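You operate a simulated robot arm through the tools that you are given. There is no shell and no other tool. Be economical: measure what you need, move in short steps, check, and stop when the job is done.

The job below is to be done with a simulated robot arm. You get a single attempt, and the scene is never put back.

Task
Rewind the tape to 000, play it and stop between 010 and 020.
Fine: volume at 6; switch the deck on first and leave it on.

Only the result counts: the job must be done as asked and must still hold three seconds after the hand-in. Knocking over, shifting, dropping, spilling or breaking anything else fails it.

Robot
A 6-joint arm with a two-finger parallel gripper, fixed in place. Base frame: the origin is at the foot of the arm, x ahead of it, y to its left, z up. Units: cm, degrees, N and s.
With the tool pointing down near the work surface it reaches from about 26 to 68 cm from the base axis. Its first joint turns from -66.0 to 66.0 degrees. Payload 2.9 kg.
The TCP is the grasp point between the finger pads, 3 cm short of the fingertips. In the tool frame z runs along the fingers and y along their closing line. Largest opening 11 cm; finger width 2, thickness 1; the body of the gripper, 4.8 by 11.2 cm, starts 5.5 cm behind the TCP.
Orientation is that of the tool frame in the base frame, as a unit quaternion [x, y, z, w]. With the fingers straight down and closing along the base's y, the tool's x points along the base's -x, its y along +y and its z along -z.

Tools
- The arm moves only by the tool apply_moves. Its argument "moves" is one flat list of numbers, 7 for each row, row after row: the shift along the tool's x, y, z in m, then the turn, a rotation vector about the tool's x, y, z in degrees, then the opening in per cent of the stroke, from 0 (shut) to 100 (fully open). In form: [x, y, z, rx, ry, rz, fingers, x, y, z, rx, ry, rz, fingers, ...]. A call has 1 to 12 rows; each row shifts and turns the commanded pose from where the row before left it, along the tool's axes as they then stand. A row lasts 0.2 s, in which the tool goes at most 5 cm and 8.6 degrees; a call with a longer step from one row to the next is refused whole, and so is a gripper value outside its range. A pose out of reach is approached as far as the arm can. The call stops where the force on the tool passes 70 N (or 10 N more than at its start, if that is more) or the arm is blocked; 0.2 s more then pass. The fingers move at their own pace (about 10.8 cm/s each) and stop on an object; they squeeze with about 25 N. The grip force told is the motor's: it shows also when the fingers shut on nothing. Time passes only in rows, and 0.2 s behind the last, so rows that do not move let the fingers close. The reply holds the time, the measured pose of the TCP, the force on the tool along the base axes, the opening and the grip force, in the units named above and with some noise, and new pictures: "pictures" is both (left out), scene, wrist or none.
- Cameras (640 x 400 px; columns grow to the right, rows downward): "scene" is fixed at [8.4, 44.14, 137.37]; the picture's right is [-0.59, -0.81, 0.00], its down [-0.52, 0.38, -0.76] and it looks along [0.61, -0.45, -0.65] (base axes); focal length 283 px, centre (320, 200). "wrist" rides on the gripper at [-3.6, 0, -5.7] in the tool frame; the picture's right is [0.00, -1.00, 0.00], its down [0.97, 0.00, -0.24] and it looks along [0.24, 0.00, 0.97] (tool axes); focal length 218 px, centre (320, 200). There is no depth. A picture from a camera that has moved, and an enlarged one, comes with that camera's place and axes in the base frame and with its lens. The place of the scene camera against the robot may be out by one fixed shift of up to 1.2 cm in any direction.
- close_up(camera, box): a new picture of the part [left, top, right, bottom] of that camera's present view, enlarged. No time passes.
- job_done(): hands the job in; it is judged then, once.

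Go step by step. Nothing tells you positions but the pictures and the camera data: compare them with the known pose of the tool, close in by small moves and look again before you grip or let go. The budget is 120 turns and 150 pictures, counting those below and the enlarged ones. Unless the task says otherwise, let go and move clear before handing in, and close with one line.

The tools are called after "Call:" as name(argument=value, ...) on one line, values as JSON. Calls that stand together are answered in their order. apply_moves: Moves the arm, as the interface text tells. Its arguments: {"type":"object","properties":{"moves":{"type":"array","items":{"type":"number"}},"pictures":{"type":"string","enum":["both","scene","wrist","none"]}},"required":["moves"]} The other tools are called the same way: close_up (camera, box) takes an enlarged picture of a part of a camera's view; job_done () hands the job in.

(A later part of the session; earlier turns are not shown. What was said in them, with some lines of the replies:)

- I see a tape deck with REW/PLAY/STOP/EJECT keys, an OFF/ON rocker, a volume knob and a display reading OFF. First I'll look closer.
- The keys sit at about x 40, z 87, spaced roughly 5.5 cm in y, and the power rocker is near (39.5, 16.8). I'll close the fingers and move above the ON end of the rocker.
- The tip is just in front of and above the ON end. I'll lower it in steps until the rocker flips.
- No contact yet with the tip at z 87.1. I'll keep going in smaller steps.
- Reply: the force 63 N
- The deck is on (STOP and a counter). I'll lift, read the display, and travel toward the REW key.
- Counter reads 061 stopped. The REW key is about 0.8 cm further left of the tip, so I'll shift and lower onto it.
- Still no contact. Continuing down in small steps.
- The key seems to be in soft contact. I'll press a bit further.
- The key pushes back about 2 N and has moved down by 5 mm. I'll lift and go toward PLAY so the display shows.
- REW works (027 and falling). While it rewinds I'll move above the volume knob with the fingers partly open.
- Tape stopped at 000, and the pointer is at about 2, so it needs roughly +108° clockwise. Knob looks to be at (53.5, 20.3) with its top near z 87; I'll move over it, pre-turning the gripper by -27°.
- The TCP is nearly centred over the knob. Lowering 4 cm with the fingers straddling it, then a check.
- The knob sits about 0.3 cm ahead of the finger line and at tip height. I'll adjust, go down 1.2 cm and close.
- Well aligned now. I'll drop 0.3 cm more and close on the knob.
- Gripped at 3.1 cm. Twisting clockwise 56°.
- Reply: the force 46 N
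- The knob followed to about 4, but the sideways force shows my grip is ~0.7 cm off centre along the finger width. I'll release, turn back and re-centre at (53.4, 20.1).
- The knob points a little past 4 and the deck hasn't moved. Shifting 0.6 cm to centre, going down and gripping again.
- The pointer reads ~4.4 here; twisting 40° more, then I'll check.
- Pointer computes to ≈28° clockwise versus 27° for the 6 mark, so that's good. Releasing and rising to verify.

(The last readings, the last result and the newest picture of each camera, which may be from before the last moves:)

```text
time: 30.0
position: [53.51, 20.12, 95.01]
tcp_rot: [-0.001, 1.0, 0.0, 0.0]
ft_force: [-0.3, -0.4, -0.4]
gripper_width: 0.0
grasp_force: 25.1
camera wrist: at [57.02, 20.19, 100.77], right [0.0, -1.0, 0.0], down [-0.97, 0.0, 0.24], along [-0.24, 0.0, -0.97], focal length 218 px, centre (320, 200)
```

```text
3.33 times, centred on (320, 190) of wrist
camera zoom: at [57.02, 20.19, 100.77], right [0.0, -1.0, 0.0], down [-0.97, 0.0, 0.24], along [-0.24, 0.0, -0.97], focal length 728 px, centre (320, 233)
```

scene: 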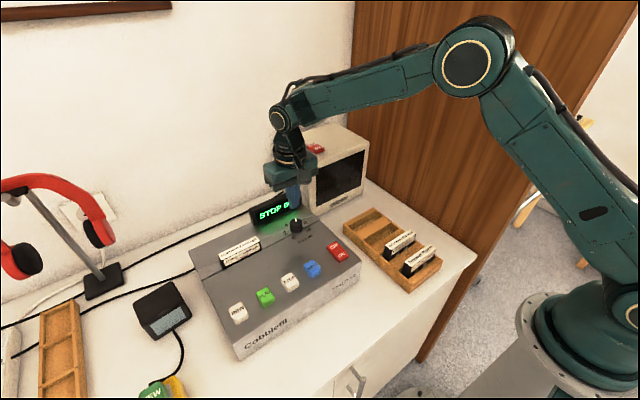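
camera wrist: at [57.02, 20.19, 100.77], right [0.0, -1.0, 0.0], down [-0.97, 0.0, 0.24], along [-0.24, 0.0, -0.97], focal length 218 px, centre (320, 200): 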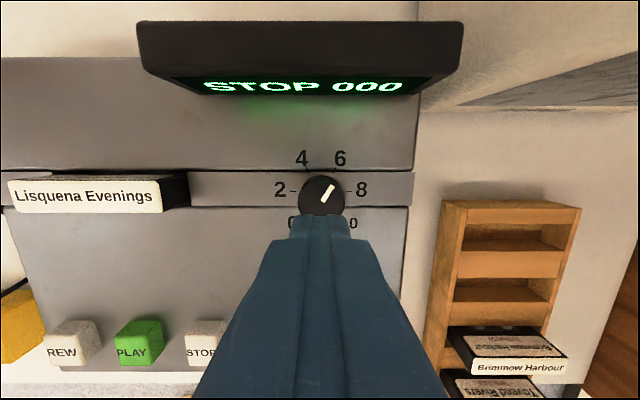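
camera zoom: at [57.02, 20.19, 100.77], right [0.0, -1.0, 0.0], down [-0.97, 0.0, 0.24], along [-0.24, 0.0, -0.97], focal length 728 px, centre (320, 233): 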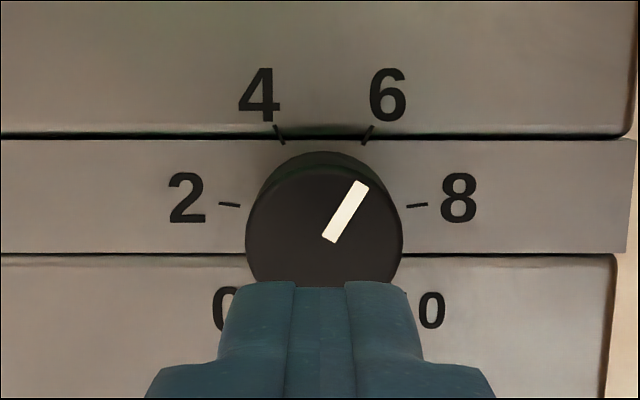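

Volume reads 6. Next I move over PLAY at about (40.3, 35.8) and check alignment.

Call:
apply_moves(moves=[0, 0, -0.03, 0, 0, 0, 0, 0.022, 0.026, 0, 0, 0, 0, 0, 0.022, 0.026, 0, 0, 0, 0, 0, 0.022, 0.026, 0, 0, 0, 0, 0, 0.022, 0.026, 0, 0, 0, 0, 0, 0.022, 0.026, 0, 0, 0, 0, 0, 0.022, 0.027, 0, 0, 0, 0, 0, 0, 0, 0.03, 0, 0, 0, 0, 0, 0, 0.03, 0, 0, 0, 0, 0, 0, 0.01, 0, 0, 0, 0, 0, 0, 0, 0, 0, 0, 0])

Call:
close_up(camera="scene", box=[200, 180, 320, 340])

```text
time: 32.4
position: [40.32, 35.79, 90.97]
tcp_rot: [0.0, 1.0, 0.001, 0.0]
ft_force: [0.2, -0.1, -0.3]
gripper_width: 0.03
grasp_force: 24.9
camera wrist: at [43.88, 35.84, 96.74], right [0.0, -1.0, 0.0], down [-0.97, 0.0, 0.24], along [-0.24, 0.0, -0.97], focal length 218 px, centre (320, 200)
```

scene: 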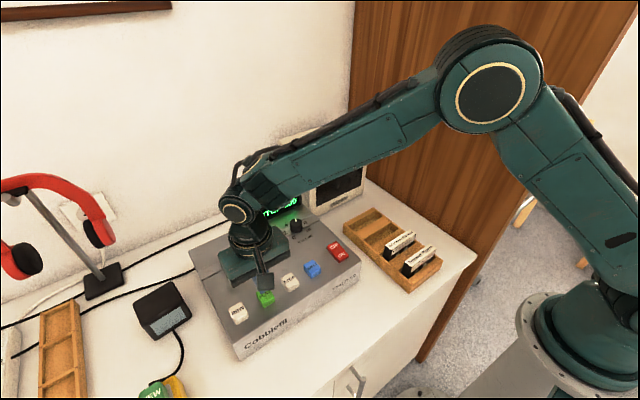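
wrist: 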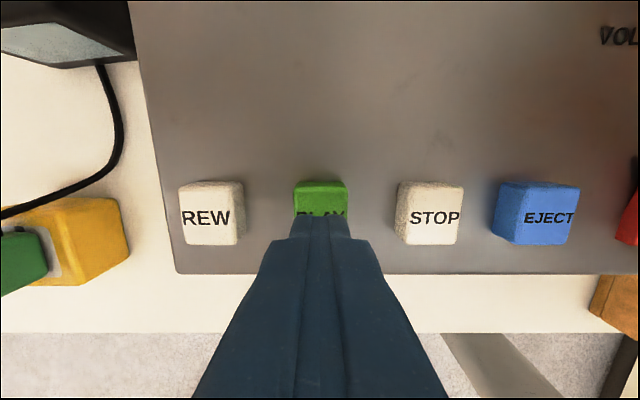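

```text
2.50 times, centred on (260, 260) of scene
camera zoom: at [8.4, 44.14, 137.37], right [-0.59, -0.81, 0.0], down [-0.52, 0.38, -0.76], along [0.61, -0.45, -0.65], focal length 707 px, centre (470, 50)
```

zoom: 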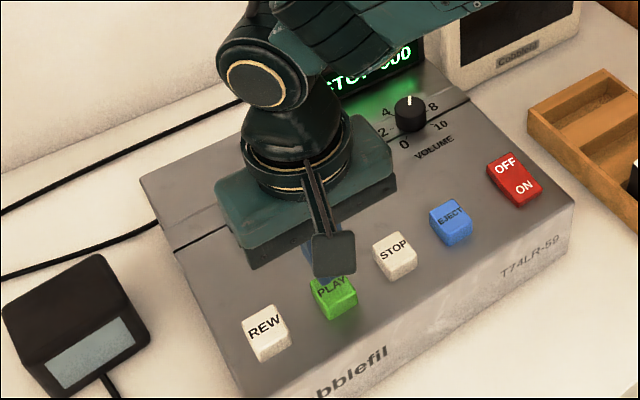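

Aligned over PLAY, STOP key at about y 30.2. Pressing PLAY to the depth that worked for REW, lifting, and moving above STOP.

Call:
apply_moves(moves=[0, 0, 0.012, 0, 0, 0, 0, 0, 0, 0.008, 0, 0, 0, 0, 0, 0, 0.004, 0, 0, 0, 0, 0, 0, 0.004, 0, 0, 0, 0, 0, 0, -0.02, 0, 0, 0, 0, 0, -0.028, -0.003, 0, 0, 0, 0, 0, -0.028, 0, 0, 0, 0, 0], pictures="scene")

Call:
close_up(camera="scene", box=[240, 180, 320, 240])

```text
time: 34.0
position: [40.17, 30.13, 90.54]
tcp_rot: [0.0, 1.0, 0.0, 0.0]
ft_force: [0.2, -0.2, -0.9]
gripper_width: 0.0
grasp_force: 24.9
```

scene: 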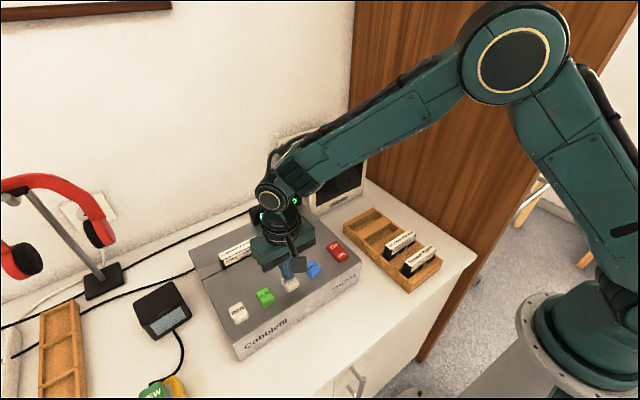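

```text
6.67 times, centred on (280, 210) of scene
camera zoom: at [8.4, 44.14, 137.37], right [-0.59, -0.81, 0.0], down [-0.52, 0.38, -0.76], along [0.61, -0.45, -0.65], focal length 1884 px, centre (587, 133)
```

zoom: 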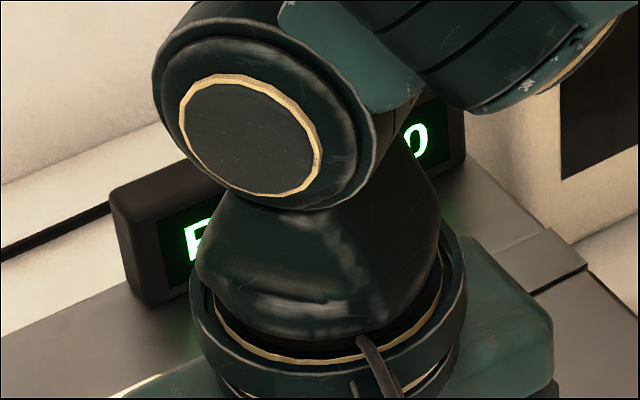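

It shows "P…" with a last digit of 0, so it's playing. I'll wait a second to measure the counting rate.

Call:
apply_moves(moves=[0, 0, 0, 0, 0, 0, 0, 0, 0, 0, 0, 0, 0, 0, 0, 0, 0, 0, 0, 0, 0, 0, 0, 0, 0, 0, 0, 0], pictures="none")

Call:
close_up(camera="scene", box=[240, 180, 320, 240])

Call:
apply_moves(moves=[0, 0, 0, 0, 0, 0, 0, 0, 0, 0, 0, 0, 0, 0, 0, 0, 0, 0, 0, 0, 0, 0, 0, 0, 0, 0, 0, 0], pictures="none")

Call:
close_up(camera="scene", box=[240, 180, 320, 240])

```text
time: 35.0
position: [40.24, 30.26, 90.66]
tcp_rot: [0.0, 1.0, 0.0, 0.0]
ft_force: [0.0, 0.1, 0.0]
gripper_width: 0.02
grasp_force: 24.8
```

```text
6.67 times, centred on (280, 210) of scene
camera zoom: at [8.4, 44.14, 137.37], right [-0.59, -0.81, 0.0], down [-0.52, 0.38, -0.76], along [0.61, -0.45, -0.65], focal length 1884 px, centre (587, 133)
```

zoom: 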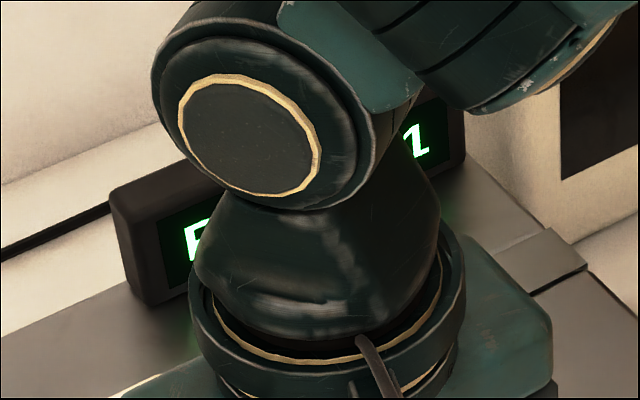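

```text
time: 36.0
position: [40.29, 30.07, 90.6]
tcp_rot: [0.0, 1.0, 0.001, 0.0]
ft_force: [0.0, 0.7, 0.8]
gripper_width: 0.0
grasp_force: 25.0
```

```text
6.67 times, centred on (280, 210) of scene
camera zoom: at [8.4, 44.14, 137.37], right [-0.59, -0.81, 0.0], down [-0.52, 0.38, -0.76], along [0.61, -0.45, -0.65], focal length 1884 px, centre (587, 133)
```

zoom: 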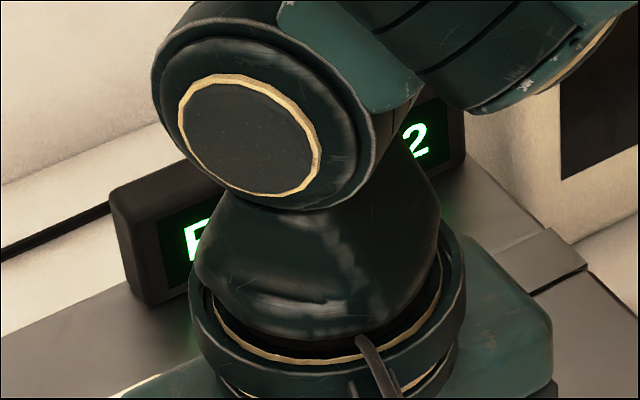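

The rate appears to be about 1 per second. Waiting 2.2 s more to confirm.

Call:
apply_moves(moves=[0, 0, 0, 0, 0, 0, 0, 0, 0, 0, 0, 0, 0, 0], pictures="none")

Call:
close_up(camera="scene", box=[240, 180, 320, 240])

Call:
apply_moves(moves=[0, 0, 0, 0, 0, 0, 0, 0, 0, 0, 0, 0, 0, 0, 0, 0, 0, 0, 0, 0, 0, 0, 0, 0, 0, 0, 0, 0, 0, 0, 0, 0, 0, 0, 0, 0, 0, 0, 0, 0, 0, 0], pictures="none")

Call:
close_up(camera="scene", box=[240, 180, 320, 240])

```text
time: 36.6
position: [40.29, 30.21, 90.63]
tcp_rot: [0.0, 1.0, 0.0, 0.0]
ft_force: [0.2, 0.5, 0.3]
gripper_width: 0.0
grasp_force: 24.5
```

```text
6.67 times, centred on (280, 210) of scene
camera zoom: at [8.4, 44.14, 137.37], right [-0.59, -0.81, 0.0], down [-0.52, 0.38, -0.76], along [0.61, -0.45, -0.65], focal length 1884 px, centre (587, 133)
```

zoom: 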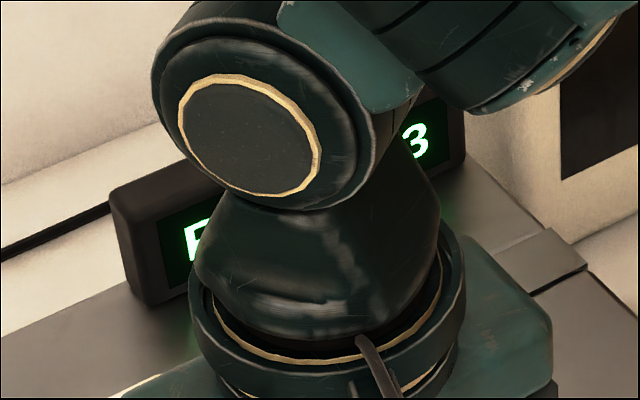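

```text
time: 38.0
position: [40.28, 30.39, 90.6]
tcp_rot: [-0.001, 1.0, 0.001, 0.0]
ft_force: [-1.4, 0.6, -0.3]
gripper_width: 0.0
grasp_force: 25.3
```

```text
6.67 times, centred on (280, 210) of scene
camera zoom: at [8.4, 44.14, 137.37], right [-0.59, -0.81, 0.0], down [-0.52, 0.38, -0.76], along [0.61, -0.45, -0.65], focal length 1884 px, centre (587, 133)
```

zoom: 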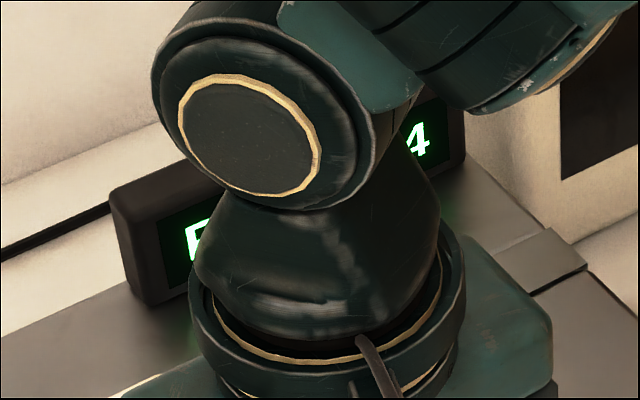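

Rate confirmed at about 1 per second, count 004 at t=38. I'll wait about 8 s, then read again.

Call:
apply_moves(moves=[0, 0, 0, 0, 0, 0, 0, 0, 0, 0, 0, 0, 0, 0, 0, 0, 0, 0, 0, 0, 0, 0, 0, 0, 0, 0, 0, 0, 0, 0, 0, 0, 0, 0, 0, 0, 0, 0, 0, 0, 0, 0, 0, 0, 0, 0, 0, 0, 0, 0, 0, 0, 0, 0, 0, 0, 0, 0, 0, 0, 0, 0, 0, 0, 0, 0, 0, 0, 0, 0, 0, 0, 0, 0, 0, 0, 0, 0, 0, 0, 0, 0, 0, 0], pictures="none")

Call:
apply_moves(moves=[0, 0, 0, 0, 0, 0, 0, 0, 0, 0, 0, 0, 0, 0, 0, 0, 0, 0, 0, 0, 0, 0, 0, 0, 0, 0, 0, 0, 0, 0, 0, 0, 0, 0, 0, 0, 0, 0, 0, 0, 0, 0, 0, 0, 0, 0, 0, 0, 0, 0, 0, 0, 0, 0, 0, 0, 0, 0, 0, 0, 0, 0, 0, 0, 0, 0, 0, 0, 0, 0, 0, 0, 0, 0, 0, 0, 0, 0, 0, 0, 0, 0, 0, 0], pictures="none")

Call:
apply_moves(moves=[0, 0, 0, 0, 0, 0, 0, 0, 0, 0, 0, 0, 0, 0, 0, 0, 0, 0, 0, 0, 0, 0, 0, 0, 0, 0, 0, 0, 0, 0, 0, 0, 0, 0, 0, 0, 0, 0, 0, 0, 0, 0, 0, 0, 0, 0, 0, 0, 0, 0, 0, 0, 0, 0, 0, 0, 0, 0, 0, 0, 0, 0, 0, 0, 0, 0, 0, 0, 0, 0, 0, 0, 0, 0, 0, 0, 0, 0, 0, 0, 0, 0, 0, 0], pictures="wrist")

Call:
close_up(camera="scene", box=[240, 180, 320, 240])

```text
time: 40.6
position: [40.29, 30.24, 90.62]
tcp_rot: [0.0, 1.0, 0.0, -0.001]
ft_force: [0.2, 0.6, 0.2]
gripper_width: 0.0
grasp_force: 25.1
```

```text
time: 43.2
position: [40.2, 30.19, 90.59]
tcp_rot: [0.0, 1.0, 0.0, -0.001]
ft_force: [0.7, 0.5, -1.3]
gripper_width: 0.0
grasp_force: 24.8
```

```text
time: 45.8
position: [40.31, 30.24, 90.54]
tcp_rot: [0.0, 1.0, 0.0, 0.0]
ft_force: [0.0, 0.1, 0.1]
gripper_width: 0.0
grasp_force: 24.5
camera wrist: at [43.86, 30.32, 96.27], right [0.0, -1.0, 0.0], down [-0.97, 0.0, 0.24], along [-0.24, 0.0, -0.97], focal length 218 px, centre (320, 200)
```

wrist: 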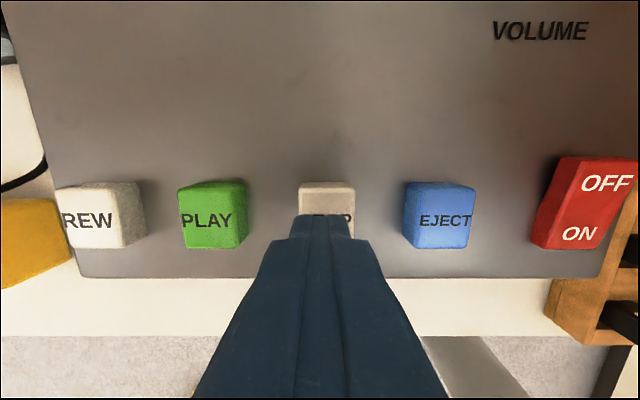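

```text
6.67 times, centred on (280, 210) of scene
camera zoom: at [8.4, 44.14, 137.37], right [-0.59, -0.81, 0.0], down [-0.52, 0.38, -0.76], along [0.61, -0.45, -0.65], focal length 1884 px, centre (587, 133)
```

zoom: 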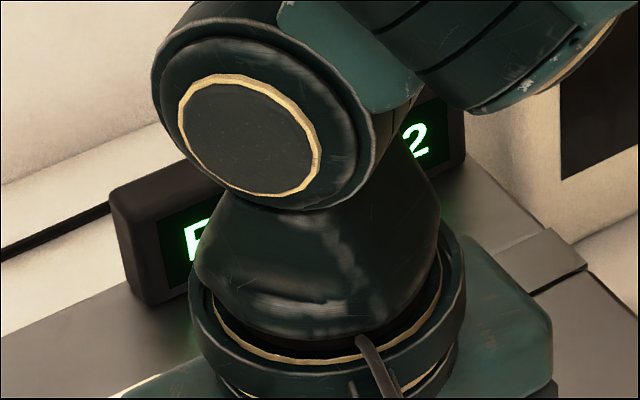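

Counter is at 012 and the tip is over STOP. Waiting 1 s, then pressing and lifting away.

Call:
apply_moves(moves=[0, 0, 0, 0, 0, 0, 0, 0, 0, 0, 0, 0, 0, 0, 0, 0, 0, 0, 0, 0, 0, 0, 0, 0.012, 0, 0, 0, 0, 0, 0, 0.006, 0, 0, 0, 0, 0, 0, 0.003, 0, 0, 0, 0, 0, 0, 0.003, 0, 0, 0, 0, 0, 0, -0.02, 0, 0, 0, 0, 0, 0, -0.04, 0, 0, 0, 0, 0, 0.04, 0, 0, 0, 0, 0, 0, 0.04, 0, 0, 0, 0, 0, 0, 0.04, 0, 0, 0, 0, 0])

Call:
close_up(camera="scene", box=[240, 180, 320, 240])

```text
time: 48.4
position: [40.29, 42.23, 94.21]
tcp_rot: [0.0, 1.0, 0.0, 0.0]
ft_force: [-0.3, -0.5, 0.2]
gripper_width: 0.01
grasp_force: 24.8
camera wrist: at [43.92, 42.34, 99.93], right [0.0, -1.0, 0.0], down [-0.97, 0.0, 0.24], along [-0.24, 0.0, -0.97], focal length 218 px, centre (320, 200)
```

scene: 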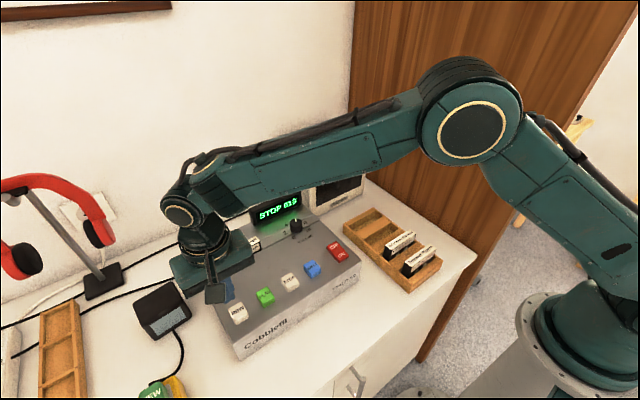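
wrist: 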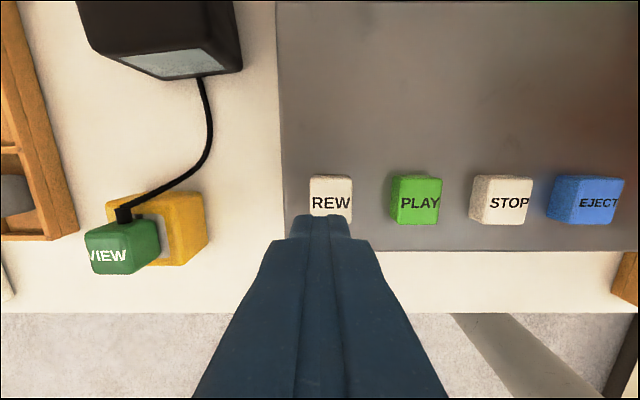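

```text
6.67 times, centred on (280, 210) of scene
camera zoom: at [8.41, 44.14, 137.37], right [-0.59, -0.81, 0.0], down [-0.52, 0.38, -0.76], along [0.61, -0.45, -0.65], focal length 1884 px, centre (587, 133)
```

zoom: 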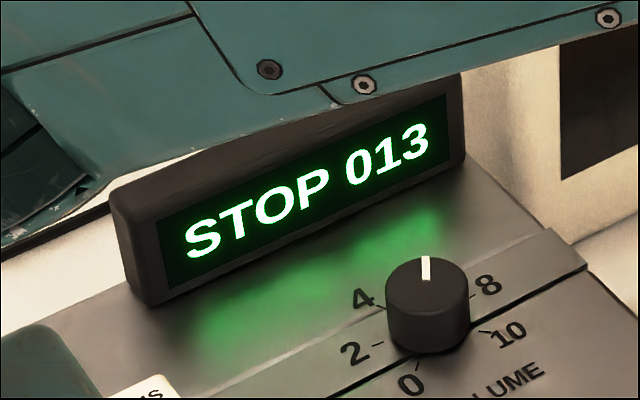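

The display reads STOP 013 with volume at 6 and the deck still on. I'll lift clear, check once more that it holds, and then hand in.

Call:
apply_moves(moves=[0, 0, -0.04, 0, 0, 0, 0, 0, 0, -0.04, 0, 0, 0, 0, 0, 0, -0.04, 0, 0, 0, 0, 0, 0, 0, 0, 0, 0, 0], pictures="none")

Call:
close_up(camera="scene", box=[180, 170, 380, 360])

```text
time: 49.4
position: [40.17, 42.11, 106.24]
tcp_rot: [0.0, 1.0, 0.001, 0.0]
ft_force: [0.4, -0.2, 0.5]
gripper_width: 0.0
grasp_force: 24.6
```

```text
2.11 times, centred on (280, 265) of scene
camera zoom: at [8.4, 44.14, 137.37], right [-0.59, -0.81, 0.0], down [-0.52, 0.38, -0.76], along [0.61, -0.45, -0.65], focal length 595 px, centre (404, 63)
```

zoom: 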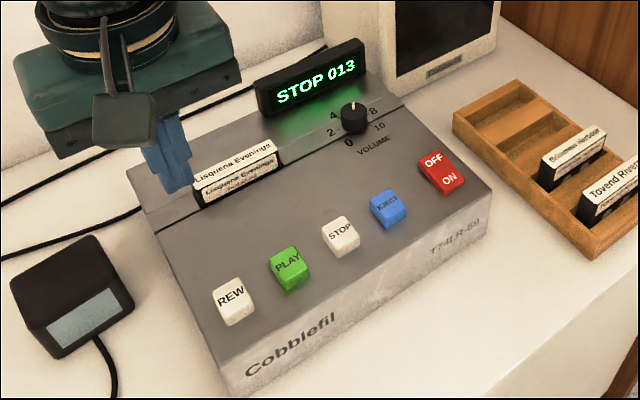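

The arm is clear, the display holds at STOP 013, and nothing else has moved. Handing in.

Call:
job_done()

```text
The job is handed in.
```

I switched the deck on first, rewound the tape to 000, set the volume to 6, played the tape and stopped it at 013; the deck is still on.
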